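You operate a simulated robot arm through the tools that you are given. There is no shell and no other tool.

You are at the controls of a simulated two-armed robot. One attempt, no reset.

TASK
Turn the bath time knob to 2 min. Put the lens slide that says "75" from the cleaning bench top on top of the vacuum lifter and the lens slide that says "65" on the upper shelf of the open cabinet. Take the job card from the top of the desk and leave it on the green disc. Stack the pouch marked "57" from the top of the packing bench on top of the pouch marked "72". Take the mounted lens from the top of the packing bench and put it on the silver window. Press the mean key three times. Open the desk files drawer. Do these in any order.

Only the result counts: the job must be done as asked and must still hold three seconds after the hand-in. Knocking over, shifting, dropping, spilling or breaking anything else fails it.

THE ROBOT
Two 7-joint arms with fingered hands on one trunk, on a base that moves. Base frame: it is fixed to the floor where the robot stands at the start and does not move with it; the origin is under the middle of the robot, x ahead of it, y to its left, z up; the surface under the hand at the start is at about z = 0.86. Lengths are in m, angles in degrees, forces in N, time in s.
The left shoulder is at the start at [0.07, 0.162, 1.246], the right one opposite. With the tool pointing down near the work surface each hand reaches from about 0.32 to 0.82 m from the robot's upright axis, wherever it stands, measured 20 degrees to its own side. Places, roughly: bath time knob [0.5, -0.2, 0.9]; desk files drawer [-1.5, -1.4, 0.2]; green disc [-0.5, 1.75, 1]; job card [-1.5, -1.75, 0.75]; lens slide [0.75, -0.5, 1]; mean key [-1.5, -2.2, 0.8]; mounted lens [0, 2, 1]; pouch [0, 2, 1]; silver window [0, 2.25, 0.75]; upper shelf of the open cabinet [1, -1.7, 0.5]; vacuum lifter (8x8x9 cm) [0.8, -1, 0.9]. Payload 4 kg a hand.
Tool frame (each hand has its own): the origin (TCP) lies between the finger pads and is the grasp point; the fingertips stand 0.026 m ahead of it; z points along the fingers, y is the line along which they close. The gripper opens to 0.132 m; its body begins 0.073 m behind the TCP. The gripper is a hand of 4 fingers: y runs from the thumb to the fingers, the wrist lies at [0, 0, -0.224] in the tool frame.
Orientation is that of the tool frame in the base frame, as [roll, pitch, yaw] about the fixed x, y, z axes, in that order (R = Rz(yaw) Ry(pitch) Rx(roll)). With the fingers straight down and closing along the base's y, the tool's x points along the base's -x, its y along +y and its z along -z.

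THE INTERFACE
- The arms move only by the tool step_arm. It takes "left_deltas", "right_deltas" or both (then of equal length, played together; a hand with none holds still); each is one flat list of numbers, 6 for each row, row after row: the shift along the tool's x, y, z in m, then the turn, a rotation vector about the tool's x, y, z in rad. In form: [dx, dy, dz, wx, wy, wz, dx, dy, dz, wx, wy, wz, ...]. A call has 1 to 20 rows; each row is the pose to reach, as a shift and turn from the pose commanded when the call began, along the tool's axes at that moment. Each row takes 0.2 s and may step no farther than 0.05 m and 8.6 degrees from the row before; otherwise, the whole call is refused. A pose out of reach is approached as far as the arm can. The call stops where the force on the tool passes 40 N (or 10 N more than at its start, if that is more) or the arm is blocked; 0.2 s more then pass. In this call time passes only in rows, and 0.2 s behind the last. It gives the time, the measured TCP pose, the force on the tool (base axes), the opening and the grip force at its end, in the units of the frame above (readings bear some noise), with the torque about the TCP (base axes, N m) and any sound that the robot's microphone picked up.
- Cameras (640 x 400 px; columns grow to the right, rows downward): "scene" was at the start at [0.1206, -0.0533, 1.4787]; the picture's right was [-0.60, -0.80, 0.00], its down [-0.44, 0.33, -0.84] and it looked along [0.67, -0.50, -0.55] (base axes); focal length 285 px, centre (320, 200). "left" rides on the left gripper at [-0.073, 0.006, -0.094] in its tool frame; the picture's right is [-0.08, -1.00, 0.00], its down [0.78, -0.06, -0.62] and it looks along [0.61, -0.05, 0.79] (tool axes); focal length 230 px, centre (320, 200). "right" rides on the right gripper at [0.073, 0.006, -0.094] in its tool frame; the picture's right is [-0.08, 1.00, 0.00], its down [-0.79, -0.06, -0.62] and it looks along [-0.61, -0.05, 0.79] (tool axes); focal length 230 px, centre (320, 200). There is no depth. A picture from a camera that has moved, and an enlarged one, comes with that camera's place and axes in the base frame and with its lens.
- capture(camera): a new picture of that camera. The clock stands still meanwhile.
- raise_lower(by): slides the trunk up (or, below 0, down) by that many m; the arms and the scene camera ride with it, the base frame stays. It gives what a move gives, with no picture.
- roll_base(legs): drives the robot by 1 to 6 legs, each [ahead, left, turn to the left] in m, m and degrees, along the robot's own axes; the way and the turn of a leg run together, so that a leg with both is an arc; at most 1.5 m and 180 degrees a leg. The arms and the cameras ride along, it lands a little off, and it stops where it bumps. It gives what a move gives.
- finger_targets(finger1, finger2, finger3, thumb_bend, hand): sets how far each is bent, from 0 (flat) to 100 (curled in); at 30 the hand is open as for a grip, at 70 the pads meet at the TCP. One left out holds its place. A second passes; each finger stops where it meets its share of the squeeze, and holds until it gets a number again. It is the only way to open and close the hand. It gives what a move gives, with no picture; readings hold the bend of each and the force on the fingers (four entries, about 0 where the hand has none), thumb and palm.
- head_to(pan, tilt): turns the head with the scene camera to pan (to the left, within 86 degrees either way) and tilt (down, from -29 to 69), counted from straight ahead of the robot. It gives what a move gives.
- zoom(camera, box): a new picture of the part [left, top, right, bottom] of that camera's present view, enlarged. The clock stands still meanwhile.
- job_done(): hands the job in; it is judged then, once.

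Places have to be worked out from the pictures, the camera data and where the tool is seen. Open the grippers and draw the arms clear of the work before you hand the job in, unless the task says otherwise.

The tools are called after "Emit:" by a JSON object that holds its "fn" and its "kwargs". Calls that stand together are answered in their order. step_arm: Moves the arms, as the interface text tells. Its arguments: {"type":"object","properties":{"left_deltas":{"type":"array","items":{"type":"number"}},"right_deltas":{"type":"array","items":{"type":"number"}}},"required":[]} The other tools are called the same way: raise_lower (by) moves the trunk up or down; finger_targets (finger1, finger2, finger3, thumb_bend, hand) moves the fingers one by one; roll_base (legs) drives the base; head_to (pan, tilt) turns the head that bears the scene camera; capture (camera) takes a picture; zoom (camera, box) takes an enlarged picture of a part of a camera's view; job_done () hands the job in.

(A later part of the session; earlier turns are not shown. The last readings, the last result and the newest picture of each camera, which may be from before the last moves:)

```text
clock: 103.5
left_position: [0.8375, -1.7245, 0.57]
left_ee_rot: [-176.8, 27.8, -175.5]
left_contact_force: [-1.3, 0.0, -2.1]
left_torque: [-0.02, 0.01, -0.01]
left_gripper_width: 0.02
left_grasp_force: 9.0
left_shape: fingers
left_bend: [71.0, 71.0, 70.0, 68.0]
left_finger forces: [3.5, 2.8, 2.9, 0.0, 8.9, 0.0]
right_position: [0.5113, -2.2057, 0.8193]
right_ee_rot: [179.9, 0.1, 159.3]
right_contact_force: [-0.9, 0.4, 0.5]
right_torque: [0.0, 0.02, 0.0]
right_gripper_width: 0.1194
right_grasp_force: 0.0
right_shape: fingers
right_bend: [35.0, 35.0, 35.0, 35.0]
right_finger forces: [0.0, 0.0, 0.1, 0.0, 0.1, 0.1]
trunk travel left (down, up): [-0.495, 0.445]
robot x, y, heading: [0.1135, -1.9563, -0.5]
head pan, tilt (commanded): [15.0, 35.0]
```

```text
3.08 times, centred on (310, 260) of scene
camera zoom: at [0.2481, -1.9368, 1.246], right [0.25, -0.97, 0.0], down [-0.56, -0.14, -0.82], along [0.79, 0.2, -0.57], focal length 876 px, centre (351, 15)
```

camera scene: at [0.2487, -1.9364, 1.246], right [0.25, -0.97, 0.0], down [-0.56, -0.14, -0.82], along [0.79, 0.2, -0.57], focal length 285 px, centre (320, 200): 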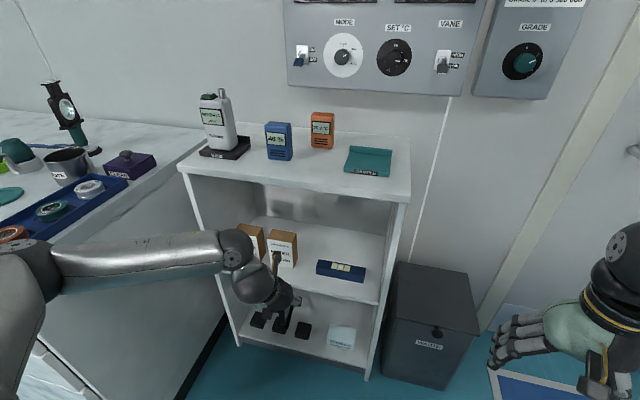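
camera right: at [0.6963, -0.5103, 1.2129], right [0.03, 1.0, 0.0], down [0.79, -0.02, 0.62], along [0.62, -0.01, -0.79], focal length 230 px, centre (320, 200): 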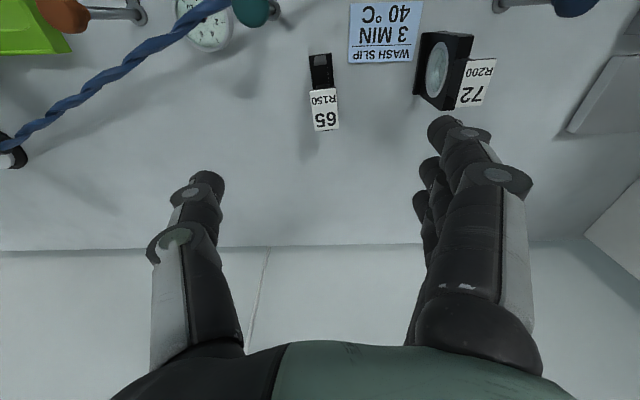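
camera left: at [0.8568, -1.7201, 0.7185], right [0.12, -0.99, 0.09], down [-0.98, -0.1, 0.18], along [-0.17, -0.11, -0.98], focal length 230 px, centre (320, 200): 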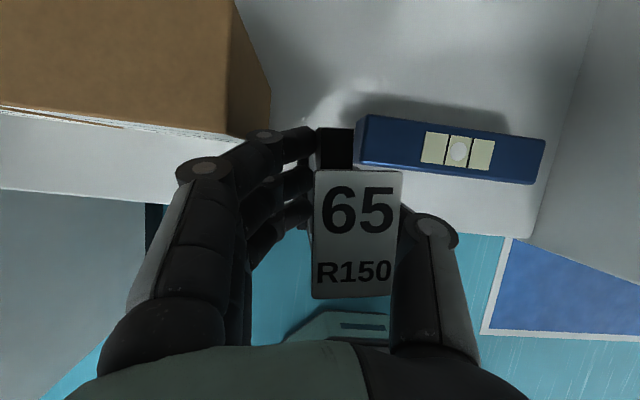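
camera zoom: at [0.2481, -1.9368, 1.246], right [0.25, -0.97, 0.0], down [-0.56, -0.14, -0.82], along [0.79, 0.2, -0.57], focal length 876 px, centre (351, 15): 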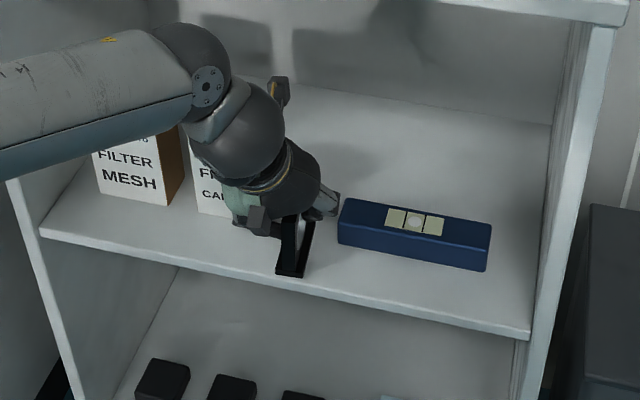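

Emit:
{"fn": "step_arm", "kwargs": {"left_deltas": [0.0012, 0.0001, 0.0022, 0, 0, 0, 0.0023, 0.0003, 0.0044, 0, 0, 0]}}

Emit:
{"fn": "step_arm", "kwargs": {"left_deltas": [0.0012, 0.0001, 0.0022, 0, 0, 0]}}

```text
clock: 104.1
left_position: [0.8383, -1.7243, 0.5662]
left_ee_rot: [-176.6, 27.9, -175.4]
left_contact_force: [-1.7, 0.7, 4.0]
left_torque: [-0.01, 0.02, 0.01]
left_gripper_width: 0.0202
left_grasp_force: 10.1
left_shape: fingers
left_bend: [71.0, 71.0, 71.0, 68.0]
left_finger forces: [4.5, 3.3, 3.8, 0.1, 9.7, 0.1]
right_position: [0.5123, -2.2062, 0.8188]
right_ee_rot: [179.9, 0.0, 159.4]
right_contact_force: [-0.1, 0.0, -1.0]
right_torque: [0.01, 0.01, -0.02]
right_gripper_width: 0.1194
right_grasp_force: 0.0
right_shape: fingers
right_bend: [35.0, 35.0, 35.0, 35.0]
right_finger forces: [0.0, 0.0, 0.0, 0.0, 0.0, 0.0]
trunk travel left (down, up): [-0.495, 0.445]
robot x, y, heading: [0.1145, -1.9571, -0.4]
head pan, tilt (commanded): [15.0, 35.0]
```

```text
clock: 104.5
left_position: [0.8384, -1.7246, 0.5656]
left_ee_rot: [-176.7, 28.2, -175.4]
left_contact_force: [-0.8, 2.8, 10.5]
left_torque: [0.01, -0.04, 0.04]
left_gripper_width: 0.02
left_grasp_force: 12.3
left_shape: fingers
left_bend: [71.0, 71.0, 71.0, 69.0]
left_finger forces: [5.1, 4.4, 4.6, 0.1, 10.6, 0.1]
right_position: [0.5116, -2.207, 0.8197]
right_ee_rot: [179.9, 0.2, 159.4]
right_contact_force: [-0.5, -0.3, 0.0]
right_torque: [0.01, 0.0, 0.06]
right_gripper_width: 0.1195
right_grasp_force: 0.1
right_shape: fingers
right_bend: [35.0, 35.0, 35.0, 35.0]
right_finger forces: [0.1, 0.0, 0.0, 0.1, 0.0, 0.0]
trunk travel left (down, up): [-0.495, 0.445]
robot x, y, heading: [0.1125, -1.9604, -0.7]
head pan, tilt (commanded): [15.0, 35.0]
```

The slide presses on the shelf with about 10 N. I ease up a millimetre and release gently.

Emit:
{"fn": "step_arm", "kwargs": {"left_deltas": [-0.0006, 0, -0.001, 0, 0, 0]}}

Emit:
{"fn": "finger_targets", "kwargs": {"hand": "left", "finger1": 66, "finger2": 66, "finger3": 66, "thumb_bend": 63}}

Emit:
{"fn": "capture", "kwargs": {"camera": "left"}}

Emit:
{"fn": "zoom", "kwargs": {"camera": "scene", "box": [220, 195, 400, 325]}}

```text
clock: 104.9
left_position: [0.8376, -1.7251, 0.5667]
left_ee_rot: [-176.8, 28.1, -175.4]
left_contact_force: [0.9, 5.4, 10.3]
left_torque: [0.05, -0.09, 0.04]
left_gripper_width: 0.0201
left_grasp_force: 11.8
left_shape: fingers
left_bend: [71.0, 71.0, 71.0, 69.0]
left_finger forces: [4.6, 4.5, 4.7, 0.1, 10.0, 0.0]
right_position: [0.5113, -2.2059, 0.8206]
right_ee_rot: [179.9, 0.1, 159.4]
right_contact_force: [0.1, -0.6, 0.0]
right_torque: [0.0, 0.0, 0.02]
right_gripper_width: 0.1196
right_grasp_force: 0.1
right_shape: fingers
right_bend: [35.0, 35.0, 35.0, 35.0]
right_finger forces: [0.0, 0.1, 0.1, 0.0, 0.0, 0.0]
trunk travel left (down, up): [-0.495, 0.445]
robot x, y, heading: [0.107, -1.9564, -0.6]
head pan, tilt (commanded): [15.0, 35.0]
```

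```text
clock: 105.9
left_position: [0.8387, -1.725, 0.564]
left_ee_rot: [-176.7, 27.9, -175.5]
left_contact_force: [-0.5, -0.7, 0.0]
left_torque: [0.03, 0.0, 0.0]
left_gripper_width: 0.0261
left_grasp_force: 0.3
left_shape: fingers
left_bend: [66.0, 66.0, 66.0, 63.0]
left_finger forces: [0.6, 0.0, 0.0, 0.0, 0.0, 0.0]
right_position: [0.5123, -2.2067, 0.8195]
right_ee_rot: [180.0, 0.2, 159.4]
right_contact_force: [-0.1, 0.8, 1.0]
right_torque: [-0.01, -0.04, -0.02]
right_gripper_width: 0.1197
right_grasp_force: 0.0
right_shape: fingers
right_bend: [35.0, 35.0, 35.0, 35.0]
right_finger forces: [0.0, 0.0, 0.1, 0.0, 0.0, 0.1]
trunk travel left (down, up): [-0.495, 0.445]
robot x, y, heading: [0.1137, -1.9582, -1.0]
head pan, tilt (commanded): [15.0, 35.0]
```

```text
taken
camera left: at [0.8585, -1.7131, 0.68], right [0.12, -0.99, 0.09], down [-0.98, -0.1, 0.18], along [-0.17, -0.11, -0.98], focal length 230 px, centre (320, 200)
```

left: 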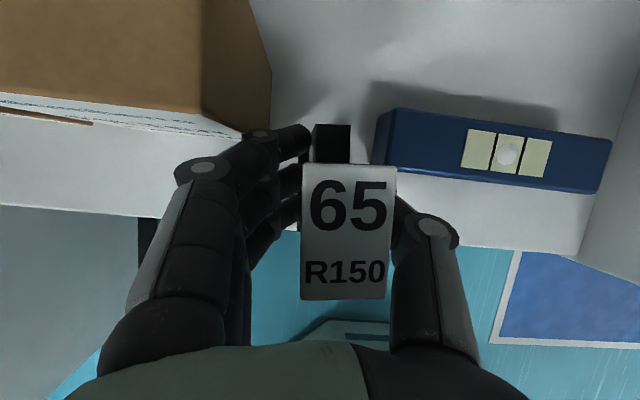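

```text
3.08 times, centred on (310, 260) of scene
camera zoom: at [0.2478, -1.9368, 1.246], right [0.25, -0.97, 0.0], down [-0.56, -0.14, -0.82], along [0.79, 0.2, -0.57], focal length 876 px, centre (351, 15)
```

zoom: 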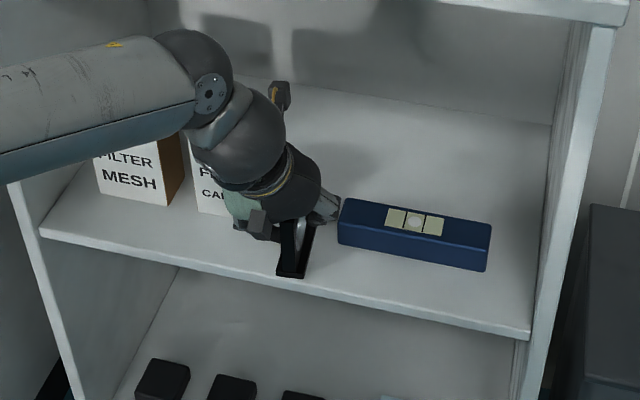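

The slide is released but the gap is small. I open slightly more and centre the hand by 2 mm before backing straight out.

Emit:
{"fn": "finger_targets", "kwargs": {"hand": "left", "finger1": 62, "finger2": 62, "finger3": 62, "thumb_bend": 59}}

Emit:
{"fn": "capture", "kwargs": {"camera": "left"}}

```text
clock: 106.9
left_position: [0.8378, -1.7244, 0.5632]
left_ee_rot: [-176.6, 27.8, -175.5]
left_contact_force: [-0.5, -0.2, -0.1]
left_torque: [0.0, 0.0, 0.04]
left_gripper_width: 0.0366
left_grasp_force: 0.1
left_shape: fingers
left_bend: [62.0, 62.0, 62.0, 59.0]
left_finger forces: [0.2, 0.0, 0.0, 0.0, 0.1, 0.0]
right_position: [0.5134, -2.2056, 0.8186]
right_ee_rot: [179.9, 0.0, 159.4]
right_contact_force: [0.0, 0.1, -0.3]
right_torque: [0.02, 0.02, 0.01]
right_gripper_width: 0.1194
right_grasp_force: 0.0
right_shape: fingers
right_bend: [35.0, 35.0, 35.0, 35.0]
right_finger forces: [0.1, 0.0, 0.0, 0.1, 0.0, 0.0]
trunk travel left (down, up): [-0.495, 0.445]
robot x, y, heading: [0.1138, -1.9549, -0.7]
head pan, tilt (commanded): [15.0, 35.0]
```

```text
taken
camera left: at [0.8586, -1.7129, 0.6801], right [0.12, -0.99, 0.09], down [-0.98, -0.1, 0.18], along [-0.17, -0.11, -0.98], focal length 230 px, centre (320, 200)
```

left: 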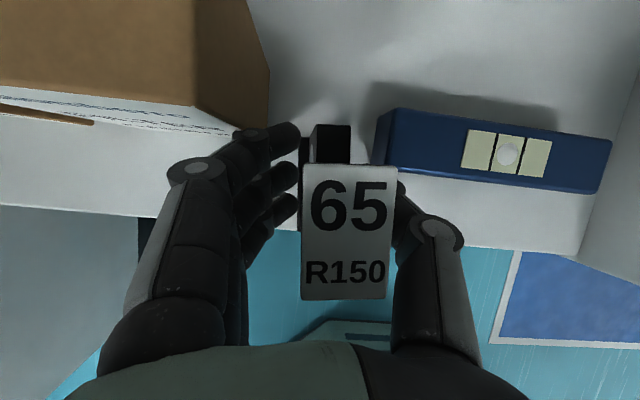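

All contact is gone. I back the hand straight out toward -x in small steps.

Emit:
{"fn": "step_arm", "kwargs": {"left_deltas": [0.0088, 0.0005, -0.0047, 0, 0, 0, 0.0176, 0.001, -0.0094, 0, 0, 0, 0.0264, 0.0015, -0.0141, 0, 0, 0]}}

Emit:
{"fn": "capture", "kwargs": {"camera": "left"}}

Emit:
{"fn": "zoom", "kwargs": {"camera": "scene", "box": [220, 195, 400, 325]}}

```text
clock: 107.7
left_position: [0.8085, -1.7253, 0.5631]
left_ee_rot: [-176.7, 27.9, -175.5]
left_contact_force: [-0.1, 0.6, -0.2]
left_torque: [0.0, -0.01, 0.0]
left_gripper_width: 0.0369
left_grasp_force: 0.1
left_shape: fingers
left_bend: [62.0, 62.0, 62.0, 59.0]
left_finger forces: [0.0, 0.0, 0.1, 0.0, 0.0, 0.0]
right_position: [0.511, -2.2065, 0.8192]
right_ee_rot: [180.0, 0.1, 159.4]
right_contact_force: [0.9, 0.5, 0.3]
right_torque: [0.0, -0.01, -0.03]
right_gripper_width: 0.1195
right_grasp_force: 0.1
right_shape: fingers
right_bend: [35.0, 35.0, 35.0, 35.0]
right_finger forces: [0.0, 0.0, 0.0, 0.1, 0.1, 0.0]
trunk travel left (down, up): [-0.495, 0.445]
robot x, y, heading: [0.1104, -1.9631, -0.9]
head pan, tilt (commanded): [15.0, 35.0]
```

```text
taken
camera left: at [0.8284, -1.7132, 0.6799], right [0.12, -0.99, 0.09], down [-0.98, -0.1, 0.18], along [-0.17, -0.11, -0.98], focal length 230 px, centre (320, 200)
```

left: 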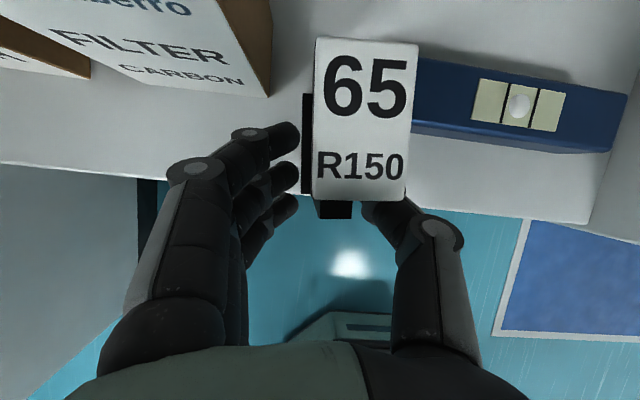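

```text
3.08 times, centred on (310, 260) of scene
camera zoom: at [0.2476, -1.9366, 1.2461], right [0.25, -0.97, 0.0], down [-0.56, -0.14, -0.82], along [0.79, 0.2, -0.57], focal length 876 px, centre (351, 15)
```

zoom: 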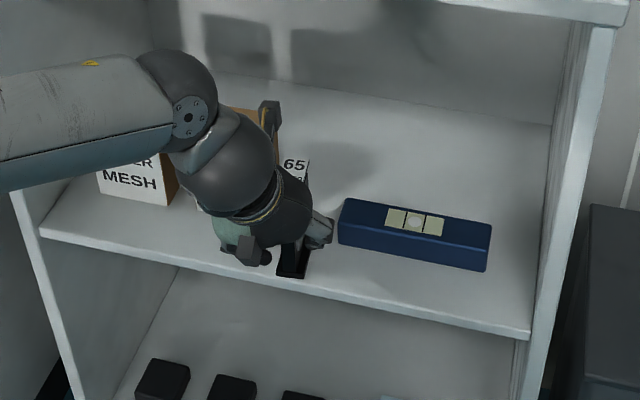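

The slide stays in place. I continue backing out another 15 cm.

Emit:
{"fn": "step_arm", "kwargs": {"left_deltas": [0.0176, 0.001, -0.0094, 0, 0, 0, 0.0441, 0.0026, -0.0235, 0, 0, 0, 0.0793, 0.0046, -0.0423, 0, 0, 0, 0.1145, 0.0067, -0.0611, 0, 0, 0, 0.1322, 0.0077, -0.0705, 0, 0, 0]}}

Emit:
{"fn": "finger_targets", "kwargs": {"hand": "left", "finger1": 30, "finger2": 30, "finger3": 30, "thumb_bend": 30}}

Emit:
{"fn": "zoom", "kwargs": {"camera": "scene", "box": [220, 195, 400, 325]}}

```text
clock: 108.9
left_position: [0.6563, -1.7247, 0.5627]
left_ee_rot: [-176.6, 28.0, -175.4]
left_contact_force: [-0.4, 0.1, -0.8]
left_torque: [0.01, -0.01, 0.04]
left_gripper_width: 0.0371
left_grasp_force: 0.0
left_shape: fingers
left_bend: [62.0, 62.0, 62.0, 59.0]
left_finger forces: [0.0, 0.1, 0.1, 0.0, 0.1, 0.0]
right_position: [0.5123, -2.2063, 0.8193]
right_ee_rot: [179.9, 0.1, 159.4]
right_contact_force: [1.2, 0.0, 0.1]
right_torque: [-0.02, 0.02, -0.03]
right_gripper_width: 0.1195
right_grasp_force: 0.1
right_shape: fingers
right_bend: [35.0, 35.0, 35.0, 35.0]
right_finger forces: [0.1, 0.1, 0.1, 0.0, 0.0, 0.1]
trunk travel left (down, up): [-0.495, 0.445]
robot x, y, heading: [0.1158, -1.9553, -0.7]
head pan, tilt (commanded): [15.0, 35.0]
```

```text
clock: 109.9
left_position: [0.6587, -1.7244, 0.5634]
left_ee_rot: [-176.7, 27.8, -175.5]
left_contact_force: [0.2, -0.3, 0.3]
left_torque: [-0.02, -0.04, 0.02]
left_gripper_width: 0.1359
left_grasp_force: 0.0
left_shape: fingers
left_bend: [30.0, 30.0, 30.0, 30.0]
left_finger forces: [0.0, 0.1, 0.0, 0.0, 0.0, 0.0]
right_position: [0.5128, -2.2074, 0.819]
right_ee_rot: [180.0, 0.0, 159.3]
right_contact_force: [-0.9, 0.1, -0.2]
right_torque: [0.0, -0.02, -0.01]
right_gripper_width: 0.1196
right_grasp_force: 0.0
right_shape: fingers
right_bend: [35.0, 35.0, 35.0, 35.0]
right_finger forces: [0.0, 0.0, 0.1, 0.1, 0.1, 0.0]
trunk travel left (down, up): [-0.495, 0.445]
robot x, y, heading: [0.1116, -1.9612, -1.0]
head pan, tilt (commanded): [15.0, 35.0]
```

```text
3.08 times, centred on (310, 260) of scene
camera zoom: at [0.2478, -1.9368, 1.246], right [0.25, -0.97, 0.0], down [-0.56, -0.14, -0.82], along [0.79, 0.2, -0.57], focal length 876 px, centre (351, 15)
```

zoom: 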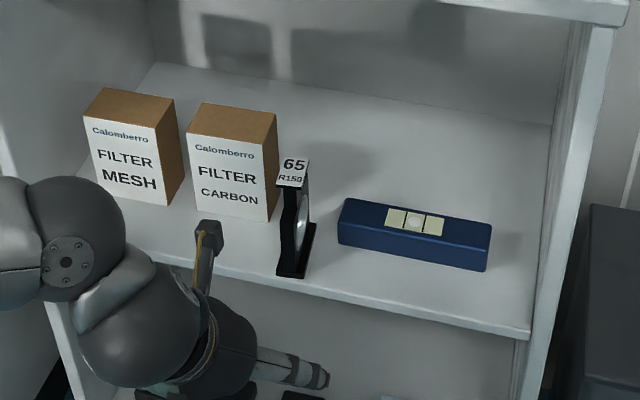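

Slide 65 stands on the upper shelf. I back away from the cabinet, then raise the trunk to its starting height and tuck the left hand up before turning to the desk.

Emit:
{"fn": "roll_base", "kwargs": {"legs": [[-0.5, 0, 0]]}}

Emit:
{"fn": "raise_lower", "kwargs": {"by": 0.23}}

Emit:
{"fn": "step_arm", "kwargs": {"left_deltas": [-0.0117, -0.0023, -0.0398, -0.01, 0.08, 0.005, -0.0235, -0.0045, -0.0797, -0.02, 0.16, 0.01, -0.0352, -0.0068, -0.1195, -0.03, 0.24, 0.015, -0.047, -0.009, -0.1594, -0.04, 0.32, 0.02, -0.055, -0.011, -0.195, -0.046, 0.4, 0.0244, -0.06, -0.013, -0.23, -0.046, 0.48, 0.0244, -0.06, -0.013, -0.26, -0.046, 0.488, 0.0244], "right_deltas": [0, 0, -0.02, 0, 0, 0, 0, 0, -0.04, 0, 0, 0, 0, 0, -0.06, 0, 0, 0, 0, 0, -0.08, 0, 0, 0, 0, 0, -0.1, 0, 0, 0, 0, 0, -0.11, 0, 0, 0, 0, 0, -0.12, 0, 0, 0]}}

Emit:
{"fn": "capture", "kwargs": {"camera": "scene"}}

```text
clock: 112.8
left_position: [0.1548, -1.7192, 0.5628]
left_ee_rot: [-176.7, 27.9, -175.5]
left_contact_force: [0.4, 0.1, 0.1]
left_torque: [-0.04, -0.01, -0.03]
left_gripper_width: 0.1359
left_grasp_force: 0.1
left_shape: fingers
left_bend: [30.0, 30.0, 30.0, 30.0]
left_finger forces: [0.1, 0.0, 0.0, 0.0, 0.0, 0.1]
right_position: [0.0092, -2.2, 0.8189]
right_ee_rot: [179.8, 0.1, 159.3]
right_contact_force: [-0.7, -0.4, 0.5]
right_torque: [0.01, -0.05, 0.02]
right_gripper_width: 0.1195
right_grasp_force: 0.1
right_shape: fingers
right_bend: [35.0, 35.0, 35.0, 35.0]
right_finger forces: [0.0, 0.1, 0.1, 0.0, 0.0, 0.0]
trunk travel left (down, up): [-0.495, 0.445]
robot x, y, heading: [-0.3919, -1.9513, -1.1]
head pan, tilt (commanded): [15.0, 35.0]
```

```text
clock: 115.3
left_position: [0.155, -1.7188, 0.792]
left_ee_rot: [-176.8, 27.8, -175.6]
left_contact_force: [0.0, -0.3, 0.5]
left_torque: [0.0, 0.04, 0.01]
left_gripper_width: 0.1355
left_grasp_force: 0.1
left_shape: fingers
left_bend: [30.0, 30.0, 30.0, 30.0]
left_finger forces: [0.1, 0.0, 0.0, 0.0, 0.1, 0.0]
right_position: [0.0094, -2.2002, 1.0492]
right_ee_rot: [179.8, 0.1, 159.5]
right_contact_force: [1.0, 0.8, 0.4]
right_torque: [0.0, -0.05, -0.02]
right_gripper_width: 0.1199
right_grasp_force: 0.1
right_shape: fingers
right_bend: [35.0, 35.0, 35.0, 35.0]
right_finger forces: [0.1, 0.0, 0.0, 0.1, 0.0, 0.0]
trunk travel left (down, up): [-0.725, 0.215]
robot x, y, heading: [-0.3887, -1.9537, -0.7]
head pan, tilt (commanded): [15.0, 35.0]
```

```text
clock: 116.9
left_position: [0.0837, -1.7211, 1.0509]
left_ee_rot: [-179.9, 0.0, -177.8]
left_contact_force: [-0.8, 0.4, 0.7]
left_torque: [0.04, 0.01, 0.03]
left_gripper_width: 0.136
left_grasp_force: 0.0
left_shape: fingers
left_bend: [30.0, 30.0, 30.0, 30.0]
left_finger forces: [0.1, 0.0, 0.0, 0.1, 0.0, 0.0]
right_position: [0.0086, -2.1994, 1.1688]
right_ee_rot: [179.8, 0.1, 159.3]
right_contact_force: [-0.6, 0.2, 0.1]
right_torque: [0.02, -0.03, 0.0]
right_gripper_width: 0.1196
right_grasp_force: 0.0
right_shape: fingers
right_bend: [35.0, 35.0, 35.0, 35.0]
right_finger forces: [0.0, 0.1, 0.1, 0.0, 0.0, 0.0]
trunk travel left (down, up): [-0.725, 0.215]
robot x, y, heading: [-0.3918, -1.9474, -0.7]
head pan, tilt (commanded): [15.0, 35.0]
```

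```text
taken
camera scene: at [-0.2572, -1.9299, 1.4762], right [0.24, -0.97, 0.0], down [-0.56, -0.14, -0.82], along [0.8, 0.2, -0.57], focal length 285 px, centre (320, 200)
```

scene: 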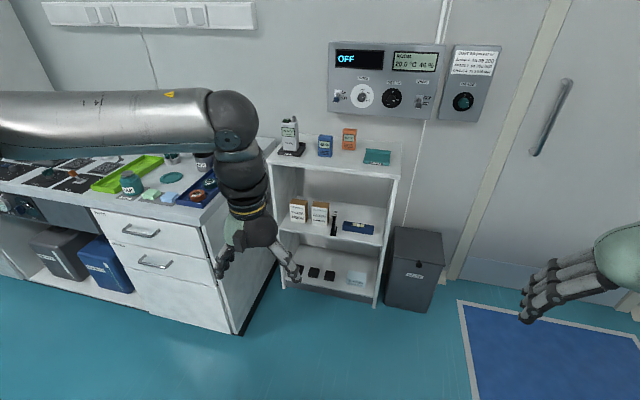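

I tuck the left hand up a bit more and turn the robot right by 90° to look at the desk.

Emit:
{"fn": "step_arm", "kwargs": {"left_deltas": [0.02, 0, -0.035, 0, 0, 0, 0.04, 0, -0.07, 0, 0, 0, 0.06, 0, -0.105, 0, 0, 0, 0.08, 0, -0.14, 0, 0, 0]}}

Emit:
{"fn": "roll_base", "kwargs": {"legs": [[0, 0, -90]]}}

Emit:
{"fn": "head_to", "kwargs": {"pan": -70, "tilt": 30}}

Emit:
{"fn": "capture", "kwargs": {"camera": "scene"}}

```text
clock: 117.9
left_position: [0.0043, -1.726, 1.1899]
left_ee_rot: [-180.0, -0.1, -177.8]
left_contact_force: [-0.3, 0.0, 0.9]
left_torque: [0.01, -0.04, 0.01]
left_gripper_width: 0.1356
left_grasp_force: 0.2
left_shape: fingers
left_bend: [30.0, 30.0, 30.0, 30.0]
left_finger forces: [0.0, 0.0, 0.0, 0.0, 0.1, 0.0]
right_position: [0.0064, -2.2004, 1.1688]
right_ee_rot: [179.8, 0.2, 159.3]
right_contact_force: [-0.1, 0.2, 0.9]
right_torque: [0.01, 0.02, 0.0]
right_gripper_width: 0.1196
right_grasp_force: 0.0
right_shape: fingers
right_bend: [35.0, 35.0, 35.0, 35.0]
right_finger forces: [0.0, 0.0, 0.0, 0.0, 0.1, 0.0]
trunk travel left (down, up): [-0.725, 0.215]
robot x, y, heading: [-0.3868, -1.9507, -0.9]
head pan, tilt (commanded): [15.0, 35.0]
```

```text
clock: 122.2
left_position: [-0.1774, -2.3551, 1.1887]
left_ee_rot: [-179.9, -0.1, 90.2]
left_contact_force: [-0.7, 0.7, 0.1]
left_torque: [-0.02, -0.01, -0.03]
left_gripper_width: 0.1357
left_grasp_force: 0.1
left_shape: fingers
left_bend: [30.0, 30.0, 30.0, 30.0]
left_finger forces: [0.0, 0.0, 0.0, 0.0, 0.0, 0.0]
right_position: [-0.6509, -2.3419, 1.1683]
right_ee_rot: [179.9, 0.1, 67.5]
right_contact_force: [-1.2, -0.3, 0.2]
right_torque: [0.0, 0.01, 0.0]
right_gripper_width: 0.1195
right_grasp_force: 0.1
right_shape: fingers
right_bend: [35.0, 35.0, 35.0, 35.0]
right_finger forces: [0.0, 0.1, 0.1, 0.0, 0.0, 0.0]
trunk travel left (down, up): [-0.725, 0.215]
robot x, y, heading: [-0.3888, -1.9504, -92.6]
head pan, tilt (commanded): [15.0, 35.0]
```

```text
clock: 123.8
left_position: [-0.1777, -2.3556, 1.1898]
left_ee_rot: [-179.8, 0.0, 90.3]
left_contact_force: [0.2, 0.1, -0.2]
left_torque: [-0.03, -0.01, 0.0]
left_gripper_width: 0.1359
left_grasp_force: 0.0
left_shape: fingers
left_bend: [30.0, 30.0, 30.0, 30.0]
left_finger forces: [0.1, 0.0, 0.0, 0.0, 0.0, 0.0]
right_position: [-0.6509, -2.3406, 1.1681]
right_ee_rot: [179.9, 0.1, 67.5]
right_contact_force: [0.7, -0.2, 0.1]
right_torque: [-0.01, 0.0, 0.04]
right_gripper_width: 0.1192
right_grasp_force: 0.0
right_shape: fingers
right_bend: [35.0, 35.0, 35.0, 35.0]
right_finger forces: [0.0, 0.1, 0.1, 0.1, 0.1, 0.1]
trunk travel left (down, up): [-0.725, 0.215]
robot x, y, heading: [-0.3943, -1.9508, -92.8]
head pan, tilt (commanded): [-70.0, 30.0]
```

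```text
taken
camera scene: at [-0.4792, -2.028, 1.4838], right [-0.3, 0.95, 0.0], down [0.48, 0.15, -0.87], along [-0.83, -0.26, -0.5], focal length 285 px, centre (320, 200)
```

scene: 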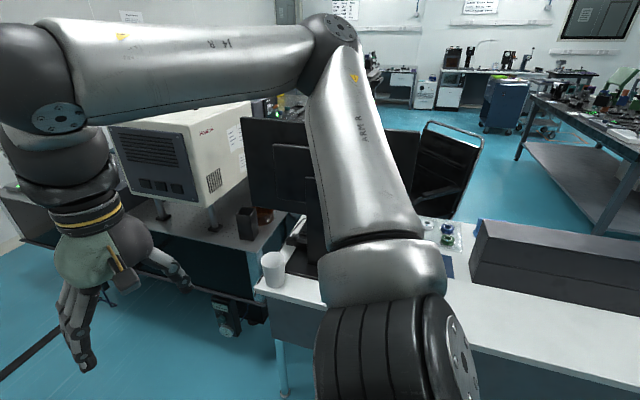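

The desk shows its back to this side: the monitor faces -x and a chair stands beyond, so drawers and keys face the other way. I turn to face -x and look over it from higher up.

Emit:
{"fn": "roll_base", "kwargs": {"legs": [[0, 0, -87]]}}

Emit:
{"fn": "raise_lower", "kwargs": {"by": 0.21}}

Emit:
{"fn": "head_to", "kwargs": {"pan": 0, "tilt": 30}}

Emit:
{"fn": "capture", "kwargs": {"camera": "scene"}}

Emit:
{"fn": "head_to", "kwargs": {"pan": -50, "tilt": 25}}

Emit:
{"fn": "capture", "kwargs": {"camera": "scene"}}

Emit:
{"fn": "head_to", "kwargs": {"pan": 50, "tilt": 25}}

Emit:
{"fn": "capture", "kwargs": {"camera": "scene"}}

```text
clock: 127.8
left_position: [-0.7801, -2.1881, 1.1882]
left_ee_rot: [-180.0, 0.0, 3.8]
left_contact_force: [0.4, -0.6, -0.6]
left_torque: [-0.01, -0.02, 0.02]
left_gripper_width: 0.1357
left_grasp_force: 0.1
left_shape: fingers
left_bend: [30.0, 30.0, 30.0, 30.0]
left_finger forces: [0.1, 0.0, 0.0, 0.1, 0.1, 0.0]
right_position: [-0.796, -1.7135, 1.1684]
right_ee_rot: [179.9, 0.1, -19.0]
right_contact_force: [0.4, -0.1, 0.6]
right_torque: [-0.02, -0.02, 0.01]
right_gripper_width: 0.1193
right_grasp_force: 0.0
right_shape: fingers
right_bend: [35.0, 35.0, 35.0, 35.0]
right_finger forces: [0.0, 0.0, 0.1, 0.1, 0.0, 0.1]
trunk travel left (down, up): [-0.725, 0.215]
robot x, y, heading: [-0.3894, -1.9509, -179.2]
head pan, tilt (commanded): [-70.0, 30.0]
```

```text
clock: 130.1
left_position: [-0.7794, -2.1882, 1.3997]
left_ee_rot: [-179.9, 0.0, 3.8]
left_contact_force: [-0.4, 0.3, 1.1]
left_torque: [0.0, -0.02, -0.02]
left_gripper_width: 0.136
left_grasp_force: 0.0
left_shape: fingers
left_bend: [30.0, 30.0, 30.0, 30.0]
left_finger forces: [0.1, 0.0, 0.0, 0.1, 0.1, 0.1]
right_position: [-0.7958, -1.7132, 1.378]
right_ee_rot: [179.9, 0.1, -19.1]
right_contact_force: [-0.1, 0.6, -0.2]
right_torque: [-0.02, 0.01, 0.0]
right_gripper_width: 0.1198
right_grasp_force: 0.0
right_shape: fingers
right_bend: [35.0, 35.0, 35.0, 35.0]
right_finger forces: [0.0, 0.1, 0.1, 0.0, 0.1, 0.0]
trunk travel left (down, up): [-0.935, 0.005]
robot x, y, heading: [-0.39, -1.9505, -179.2]
head pan, tilt (commanded): [-70.0, 30.0]
```

```text
clock: 131.5
left_position: [-0.7801, -2.1875, 1.3988]
left_ee_rot: [-179.9, 0.0, 3.8]
left_contact_force: [1.2, 0.2, -1.7]
left_torque: [-0.01, 0.0, -0.02]
left_gripper_width: 0.1355
left_grasp_force: 0.0
left_shape: fingers
left_bend: [30.0, 30.0, 30.0, 30.0]
left_finger forces: [0.0, 0.1, 0.0, 0.0, 0.0, 0.0]
right_position: [-0.7953, -1.7143, 1.3786]
right_ee_rot: [179.9, 0.1, -19.2]
right_contact_force: [-0.5, 0.6, 0.3]
right_torque: [0.02, -0.04, 0.0]
right_gripper_width: 0.1196
right_grasp_force: 0.1
right_shape: fingers
right_bend: [35.0, 35.0, 35.0, 35.0]
right_finger forces: [0.1, 0.0, 0.0, 0.0, 0.0, 0.0]
trunk travel left (down, up): [-0.935, 0.005]
robot x, y, heading: [-0.3864, -1.947, -179.2]
head pan, tilt (commanded): [0.0, 30.0]
```

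```text
taken
camera scene: at [-0.5314, -1.9527, 1.6938], right [-0.01, 1.0, 0.0], down [0.5, 0.01, -0.87], along [-0.87, -0.01, -0.5], focal length 285 px, centre (320, 200)
```

scene: 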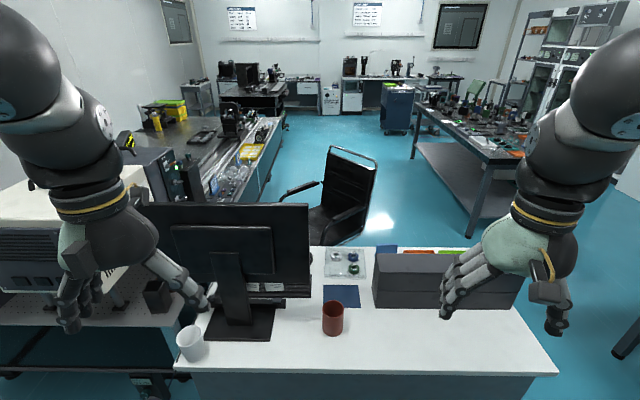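

```text
clock: 132.7
left_position: [-0.7787, -2.1891, 1.3984]
left_ee_rot: [-179.9, 0.0, 3.8]
left_contact_force: [-0.7, -0.5, 0.2]
left_torque: [-0.02, 0.02, -0.01]
left_gripper_width: 0.1358
left_grasp_force: 0.0
left_shape: fingers
left_bend: [30.0, 30.0, 30.0, 30.0]
left_finger forces: [0.0, 0.0, 0.0, 0.0, 0.0, 0.0]
right_position: [-0.7958, -1.7142, 1.3789]
right_ee_rot: [179.8, 0.1, -19.1]
right_contact_force: [0.7, -0.1, 0.4]
right_torque: [0.0, 0.01, -0.01]
right_gripper_width: 0.1196
right_grasp_force: 0.0
right_shape: fingers
right_bend: [35.0, 35.0, 35.0, 35.0]
right_finger forces: [0.1, 0.1, 0.0, 0.1, 0.0, 0.0]
trunk travel left (down, up): [-0.935, 0.005]
robot x, y, heading: [-0.3935, -1.9532, -179.3]
head pan, tilt (commanded): [-50.0, 25.0]
```

```text
taken
camera scene: at [-0.5011, -1.8819, 1.7018], right [0.76, 0.65, 0.0], down [0.28, -0.32, -0.91], along [-0.59, 0.69, -0.42], focal length 285 px, centre (320, 200)
```

scene: 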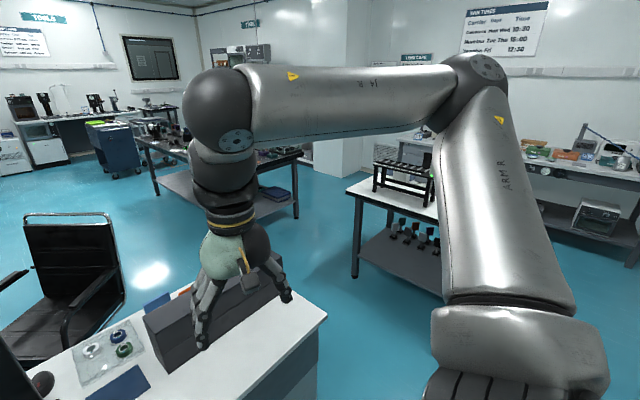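

```text
clock: 134.4
left_position: [-0.7791, -2.1889, 1.3986]
left_ee_rot: [-179.8, 0.0, 3.8]
left_contact_force: [0.5, 0.2, 1.0]
left_torque: [0.01, -0.01, 0.02]
left_gripper_width: 0.1358
left_grasp_force: 0.0
left_shape: fingers
left_bend: [30.0, 30.0, 30.0, 30.0]
left_finger forces: [0.1, 0.0, 0.0, 0.0, 0.0, 0.0]
right_position: [-0.796, -1.7139, 1.3795]
right_ee_rot: [179.9, 0.1, -19.1]
right_contact_force: [0.1, 0.1, 0.6]
right_torque: [-0.01, 0.01, 0.02]
right_gripper_width: 0.1196
right_grasp_force: 0.1
right_shape: fingers
right_bend: [35.0, 35.0, 35.0, 35.0]
right_finger forces: [0.0, 0.0, 0.0, 0.1, 0.1, 0.1]
trunk travel left (down, up): [-0.935, 0.005]
robot x, y, heading: [-0.391, -1.9518, -179.1]
head pan, tilt (commanded): [50.0, 25.0]
```

```text
taken
camera scene: at [-0.4992, -2.0229, 1.7018], right [-0.77, 0.63, 0.0], down [0.27, 0.33, -0.91], along [-0.57, -0.7, -0.42], focal length 285 px, centre (320, 200)
```

scene: 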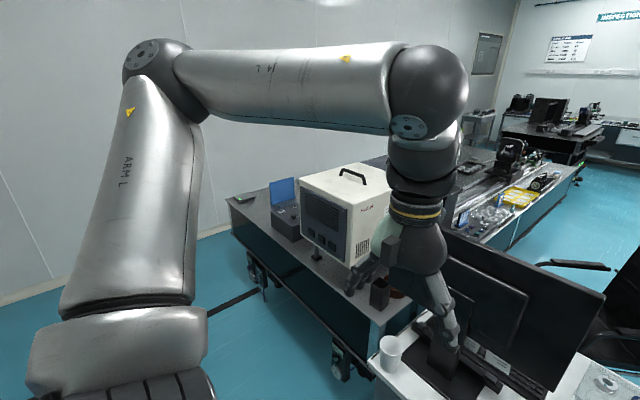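

The desk spans x -1.69…-1.05, y -2.4…-1.2 and is used from its -x side. I drive around its free end: first to y ≈ -0.65, then along -x, stopping midway to look.

Emit:
{"fn": "roll_base", "kwargs": {"legs": [[0, -1.3, 0], [0.9, 0, 0]]}}

Emit:
{"fn": "head_to", "kwargs": {"pan": 40, "tilt": 30}}

Emit:
{"fn": "capture", "kwargs": {"camera": "scene"}}

Emit:
{"fn": "head_to", "kwargs": {"pan": 0, "tilt": 30}}

Emit:
{"fn": "capture", "kwargs": {"camera": "scene"}}

```text
clock: 145.4
left_position: [-1.6885, -0.8914, 1.3998]
left_ee_rot: [-179.9, 0.1, 4.3]
left_contact_force: [-0.4, -0.8, 0.7]
left_torque: [0.01, -0.05, -0.02]
left_gripper_width: 0.1358
left_grasp_force: 0.1
left_shape: fingers
left_bend: [30.0, 30.0, 30.0, 30.0]
left_finger forces: [0.1, 0.0, 0.1, 0.1, 0.0, 0.0]
right_position: [-1.7099, -0.4175, 1.3791]
right_ee_rot: [179.9, 0.1, -18.5]
right_contact_force: [-0.5, -0.5, -0.5]
right_torque: [-0.01, 0.04, -0.02]
right_gripper_width: 0.1196
right_grasp_force: 0.2
right_shape: fingers
right_bend: [35.0, 35.0, 35.0, 35.0]
right_finger forces: [0.0, 0.1, 0.0, 0.0, 0.1, 0.0]
trunk travel left (down, up): [-0.935, 0.005]
robot x, y, heading: [-1.3049, -0.6509, -178.7]
head pan, tilt (commanded): [50.0, 25.0]
```

```text
clock: 146.1
left_position: [-1.6901, -0.8925, 1.3981]
left_ee_rot: [-179.8, 0.0, 4.3]
left_contact_force: [0.8, -0.1, 0.5]
left_torque: [-0.02, 0.02, -0.01]
left_gripper_width: 0.1357
left_grasp_force: 0.1
left_shape: fingers
left_bend: [30.0, 30.0, 30.0, 30.0]
left_finger forces: [0.0, 0.1, 0.0, 0.0, 0.1, 0.1]
right_position: [-1.7102, -0.4169, 1.3786]
right_ee_rot: [179.9, 0.0, -18.5]
right_contact_force: [0.7, -0.1, -0.6]
right_torque: [0.03, -0.04, 0.05]
right_gripper_width: 0.1195
right_grasp_force: 0.0
right_shape: fingers
right_bend: [35.0, 35.0, 35.0, 35.0]
right_finger forces: [0.0, 0.0, 0.1, 0.1, 0.0, 0.0]
trunk travel left (down, up): [-0.935, 0.005]
robot x, y, heading: [-1.3067, -0.6526, -178.7]
head pan, tilt (commanded): [40.0, 30.0]
```

```text
taken
camera scene: at [-1.4219, -0.7119, 1.6939], right [-0.66, 0.75, 0.0], down [0.38, 0.33, -0.87], along [-0.65, -0.57, -0.5], focal length 285 px, centre (320, 200)
```

scene: 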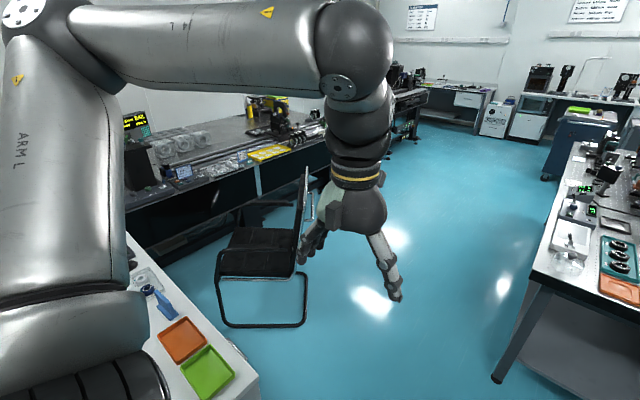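

```text
clock: 147.2
left_position: [-1.6918, -0.8914, 1.3989]
left_ee_rot: [-180.0, 0.0, 4.3]
left_contact_force: [0.4, 0.8, 0.4]
left_torque: [0.02, 0.01, 0.05]
left_gripper_width: 0.1356
left_grasp_force: 0.1
left_shape: fingers
left_bend: [30.0, 30.0, 30.0, 30.0]
left_finger forces: [0.1, 0.0, 0.0, 0.0, 0.1, 0.0]
right_position: [-1.7101, -0.4175, 1.3789]
right_ee_rot: [179.9, 0.1, -18.4]
right_contact_force: [0.4, -0.2, 0.3]
right_torque: [-0.01, -0.03, 0.01]
right_gripper_width: 0.1195
right_grasp_force: 0.1
right_shape: fingers
right_bend: [35.0, 35.0, 35.0, 35.0]
right_finger forces: [0.0, 0.0, 0.1, 0.0, 0.0, 0.1]
trunk travel left (down, up): [-0.935, 0.005]
robot x, y, heading: [-1.3012, -0.6513, -178.8]
head pan, tilt (commanded): [0.0, 30.0]
```

```text
taken
camera scene: at [-1.4446, -0.6544, 1.6938], right [-0.02, 1.0, 0.0], down [0.5, 0.01, -0.87], along [-0.87, -0.02, -0.5], focal length 285 px, centre (320, 200)
```

scene: 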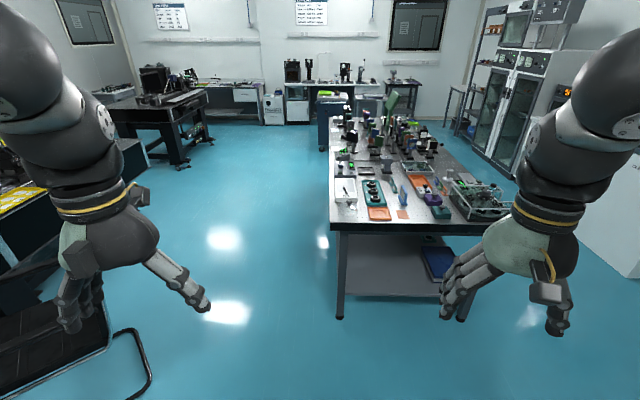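

The chair stands askew around (-2.3, -2.0), leaving room near the desk's free corner. I go on to x ≈ -2.0 and turn left to face -y for a view of the desk's user side.

Emit:
{"fn": "roll_base", "kwargs": {"legs": [[0.7, 0, 0], [0, 0, 90]]}}

Emit:
{"fn": "head_to", "kwargs": {"pan": 25, "tilt": 35}}

Emit:
{"fn": "capture", "kwargs": {"camera": "scene"}}

Emit:
{"fn": "capture", "kwargs": {"camera": "left"}}

```text
clock: 154.9
left_position: [-1.772, -1.0527, 1.3993]
left_ee_rot: [180.0, 0.0, 95.3]
left_contact_force: [-0.5, -0.2, 0.1]
left_torque: [0.02, 0.01, 0.0]
left_gripper_width: 0.1357
left_grasp_force: 0.0
left_shape: fingers
left_bend: [30.0, 30.0, 30.0, 30.0]
left_finger forces: [0.1, 0.1, 0.1, 0.0, 0.0, 0.1]
right_position: [-2.2458, -1.0798, 1.3783]
right_ee_rot: [180.0, 0.1, 72.3]
right_contact_force: [0.5, -0.8, -0.3]
right_torque: [-0.01, 0.0, 0.01]
right_gripper_width: 0.1195
right_grasp_force: 0.0
right_shape: fingers
right_bend: [35.0, 35.0, 35.0, 35.0]
right_finger forces: [0.0, 0.0, 0.0, 0.0, 0.0, 0.0]
trunk travel left (down, up): [-0.935, 0.005]
robot x, y, heading: [-2.0147, -0.6712, -87.6]
head pan, tilt (commanded): [0.0, 30.0]
```

```text
clock: 155.8
left_position: [-1.7712, -1.0525, 1.398]
left_ee_rot: [-179.9, 0.0, 95.2]
left_contact_force: [0.5, -0.2, -0.5]
left_torque: [0.0, 0.01, -0.03]
left_gripper_width: 0.1358
left_grasp_force: 0.1
left_shape: fingers
left_bend: [30.0, 30.0, 30.0, 30.0]
left_finger forces: [0.1, 0.0, 0.0, 0.0, 0.0, 0.1]
right_position: [-2.246, -1.0802, 1.3797]
right_ee_rot: [179.9, 0.1, 72.3]
right_contact_force: [0.8, 0.2, 0.6]
right_torque: [-0.03, -0.01, 0.02]
right_gripper_width: 0.1195
right_grasp_force: 0.0
right_shape: fingers
right_bend: [35.0, 35.0, 35.0, 35.0]
right_finger forces: [0.0, 0.0, 0.0, 0.1, 0.0, 0.0]
trunk travel left (down, up): [-0.935, 0.005]
robot x, y, heading: [-2.0191, -0.6684, -87.7]
head pan, tilt (commanded): [25.0, 35.0]
```

```text
taken
camera scene: at [-1.9762, -0.7968, 1.6861], right [-0.89, -0.46, 0.0], down [-0.26, 0.51, -0.82], along [0.37, -0.73, -0.57], focal length 285 px, centre (320, 200)
```

scene: 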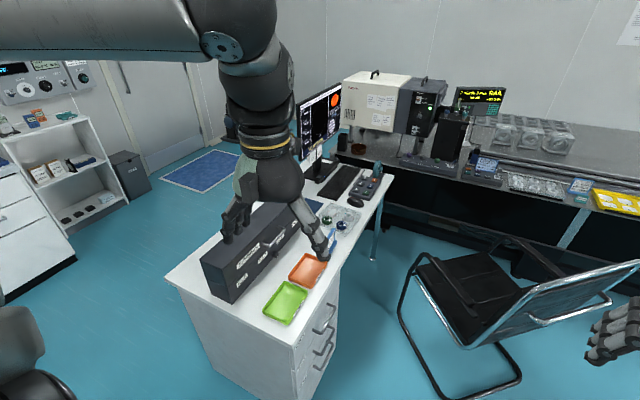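

```text
taken
camera left: at [-1.7584, -1.1256, 1.4922], right [-0.99, -0.17, 0.0], down [-0.13, 0.78, 0.62], along [-0.1, 0.61, -0.79], focal length 230 px, centre (320, 200)
```

left: 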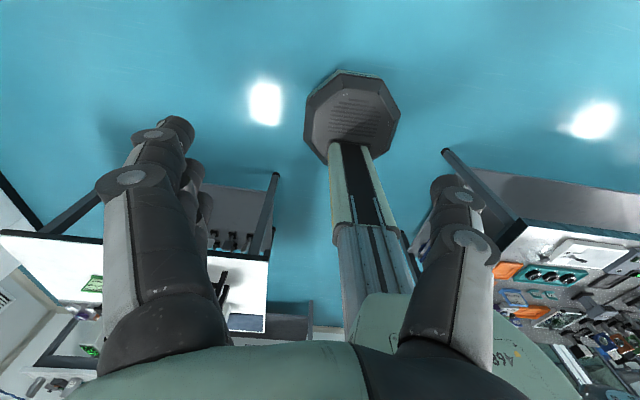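

Now I see the desk's user side: a drawer pedestal with three handles, trays, and a keypad near the keyboard. I zoom in on the details.

Emit:
{"fn": "zoom", "kwargs": {"camera": "scene", "box": [280, 130, 420, 260]}}

Emit:
{"fn": "zoom", "kwargs": {"camera": "scene", "box": [180, 190, 400, 400]}}

```text
3.08 times, centred on (350, 195) of scene
camera zoom: at [-1.9762, -0.7968, 1.6861], right [-0.89, -0.46, 0.0], down [-0.26, 0.51, -0.82], along [0.37, -0.73, -0.57], focal length 876 px, centre (228, 215)
```

zoom: 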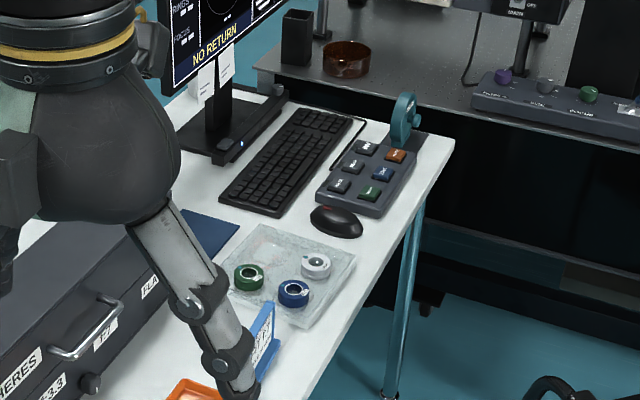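

```text
1.90 times, centred on (290, 295) of scene
camera zoom: at [-1.9762, -0.7968, 1.6861], right [-0.89, -0.46, 0.0], down [-0.26, 0.51, -0.82], along [0.37, -0.73, -0.57], focal length 543 px, centre (377, 19)
```

zoom: 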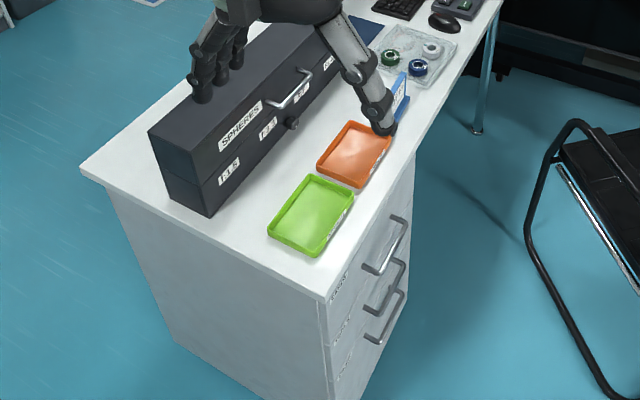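

The keypad (with the mean key) is at about (-1.556, -2.217, 0.77), the blue job card stands at about (-1.58, -1.68), and the pedestal handles face -x. I drive 0.45 m along -y and turn left to heading about -45° for a closer look.

Emit:
{"fn": "roll_base", "kwargs": {"legs": [[0.45, 0, 0], [0, 0, 42]]}}

Emit:
{"fn": "head_to", "kwargs": {"pan": -5, "tilt": 45}}

Emit:
{"fn": "capture", "kwargs": {"camera": "scene"}}

Emit:
{"fn": "capture", "kwargs": {"camera": "right"}}

```text
clock: 160.4
left_position: [-1.5618, -1.24, 1.3992]
left_ee_rot: [180.0, -0.1, 136.8]
left_contact_force: [0.7, 0.5, 0.2]
left_torque: [-0.01, -0.03, -0.01]
left_gripper_width: 0.1356
left_grasp_force: 0.1
left_shape: fingers
left_bend: [30.0, 30.0, 30.0, 30.0]
left_finger forces: [0.0, 0.0, 0.0, 0.0, 0.0, 0.0]
right_position: [-1.8968, -1.5746, 1.3776]
right_ee_rot: [179.9, 0.1, 114.0]
right_contact_force: [-0.2, 0.3, -0.4]
right_torque: [0.03, 0.03, 0.0]
right_gripper_width: 0.1197
right_grasp_force: 0.1
right_shape: fingers
right_bend: [35.0, 35.0, 35.0, 35.0]
right_finger forces: [0.0, 0.0, 0.0, 0.1, 0.0, 0.0]
trunk travel left (down, up): [-0.935, 0.005]
robot x, y, heading: [-1.9997, -1.1136, -46.4]
head pan, tilt (commanded): [25.0, 35.0]
```

```text
clock: 161.4
left_position: [-1.5606, -1.2401, 1.3994]
left_ee_rot: [-179.9, 0.0, 136.8]
left_contact_force: [0.9, 0.5, 0.0]
left_torque: [0.0, 0.01, 0.03]
left_gripper_width: 0.1358
left_grasp_force: 0.1
left_shape: fingers
left_bend: [30.0, 30.0, 30.0, 30.0]
left_finger forces: [0.0, 0.1, 0.0, 0.1, 0.0, 0.0]
right_position: [-1.8972, -1.5749, 1.3781]
right_ee_rot: [-180.0, 0.2, 114.0]
right_contact_force: [-0.2, 0.3, 0.0]
right_torque: [-0.02, 0.0, 0.0]
right_gripper_width: 0.1196
right_grasp_force: 0.0
right_shape: fingers
right_bend: [35.0, 35.0, 35.0, 35.0]
right_finger forces: [0.0, 0.0, 0.0, 0.0, 0.0, 0.1]
trunk travel left (down, up): [-0.935, 0.005]
robot x, y, heading: [-1.9982, -1.1175, -46.4]
head pan, tilt (commanded): [-5.0, 45.0]
```

```text
taken
camera scene: at [-1.9149, -1.2158, 1.6712], right [-0.78, -0.63, 0.0], down [-0.44, 0.55, -0.71], along [0.44, -0.55, -0.71], focal length 285 px, centre (320, 200)
```

scene: 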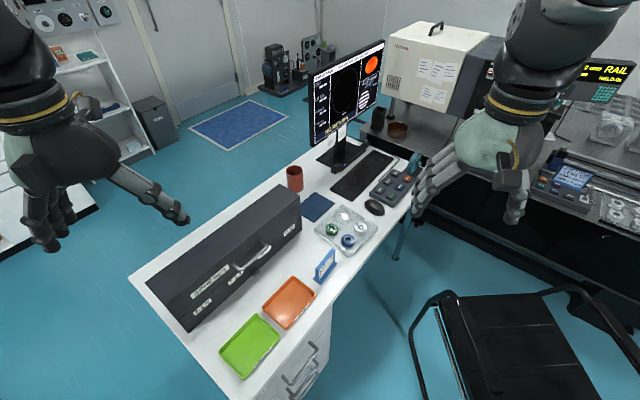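

```text
taken
camera right: at [-1.9206, -1.5065, 1.471], right [0.94, 0.33, 0.0], down [0.26, -0.74, 0.62], along [0.21, -0.58, -0.79], focal length 230 px, centre (320, 200)
```

right: 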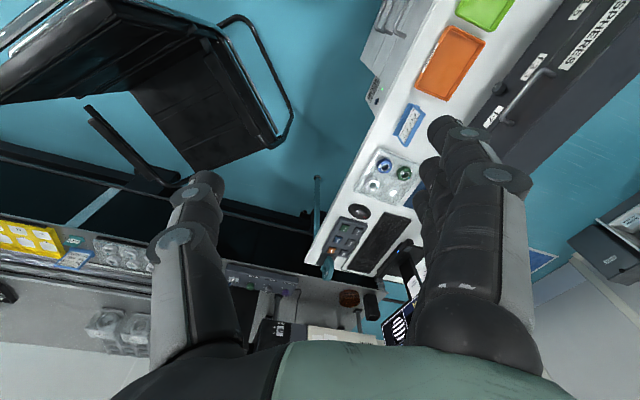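

Good view now. I zoom on the keypad and on the card.

Emit:
{"fn": "zoom", "kwargs": {"camera": "scene", "box": [340, 140, 440, 230]}}

Emit:
{"fn": "zoom", "kwargs": {"camera": "scene", "box": [280, 190, 400, 310]}}

Emit:
{"fn": "zoom", "kwargs": {"camera": "scene", "box": [210, 280, 350, 400]}}

Emit:
{"fn": "zoom", "kwargs": {"camera": "right", "box": [310, 90, 450, 290]}}

```text
4.44 times, centred on (390, 185) of scene
camera zoom: at [-1.9149, -1.2158, 1.6712], right [-0.78, -0.63, 0.0], down [-0.44, 0.55, -0.71], along [0.44, -0.55, -0.71], focal length 1266 px, centre (9, 267)
```

zoom: 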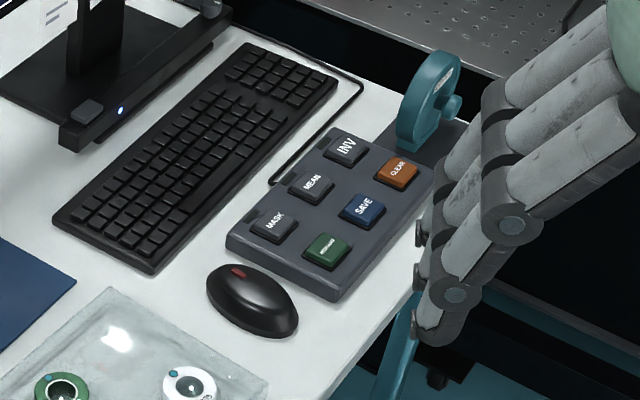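

```text
3.33 times, centred on (340, 250) of scene
camera zoom: at [-1.9149, -1.2158, 1.6712], right [-0.78, -0.63, 0.0], down [-0.44, 0.55, -0.71], along [0.44, -0.55, -0.71], focal length 950 px, centre (253, 33)
```

zoom: 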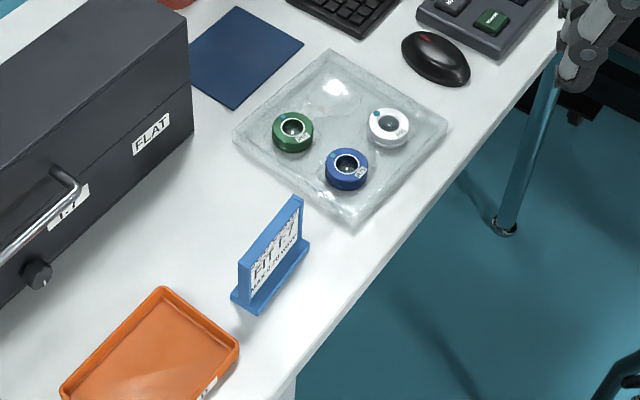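

```text
3.33 times, centred on (280, 340) of scene
camera zoom: at [-1.9149, -1.2158, 1.6712], right [-0.78, -0.63, 0.0], down [-0.44, 0.55, -0.71], along [0.44, -0.55, -0.71], focal length 950 px, centre (453, -267)
```

zoom: 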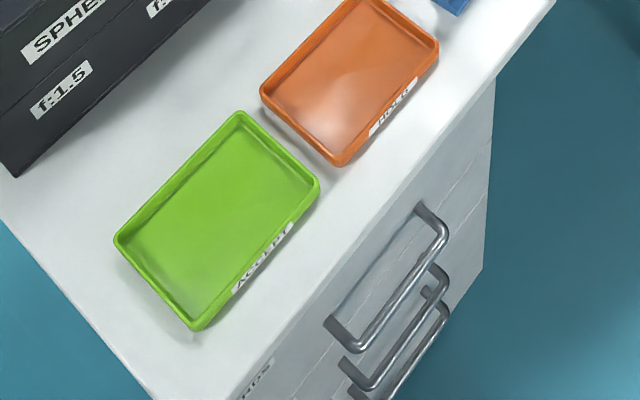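

```text
2.00 times, centred on (380, 190) of right
camera zoom: at [-1.9206, -1.5065, 1.471], right [0.94, 0.33, 0.0], down [0.26, -0.74, 0.62], along [0.21, -0.58, -0.79], focal length 460 px, centre (200, 220)
```

zoom: 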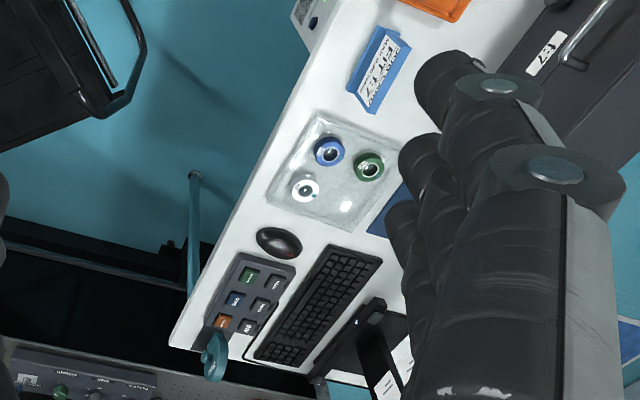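

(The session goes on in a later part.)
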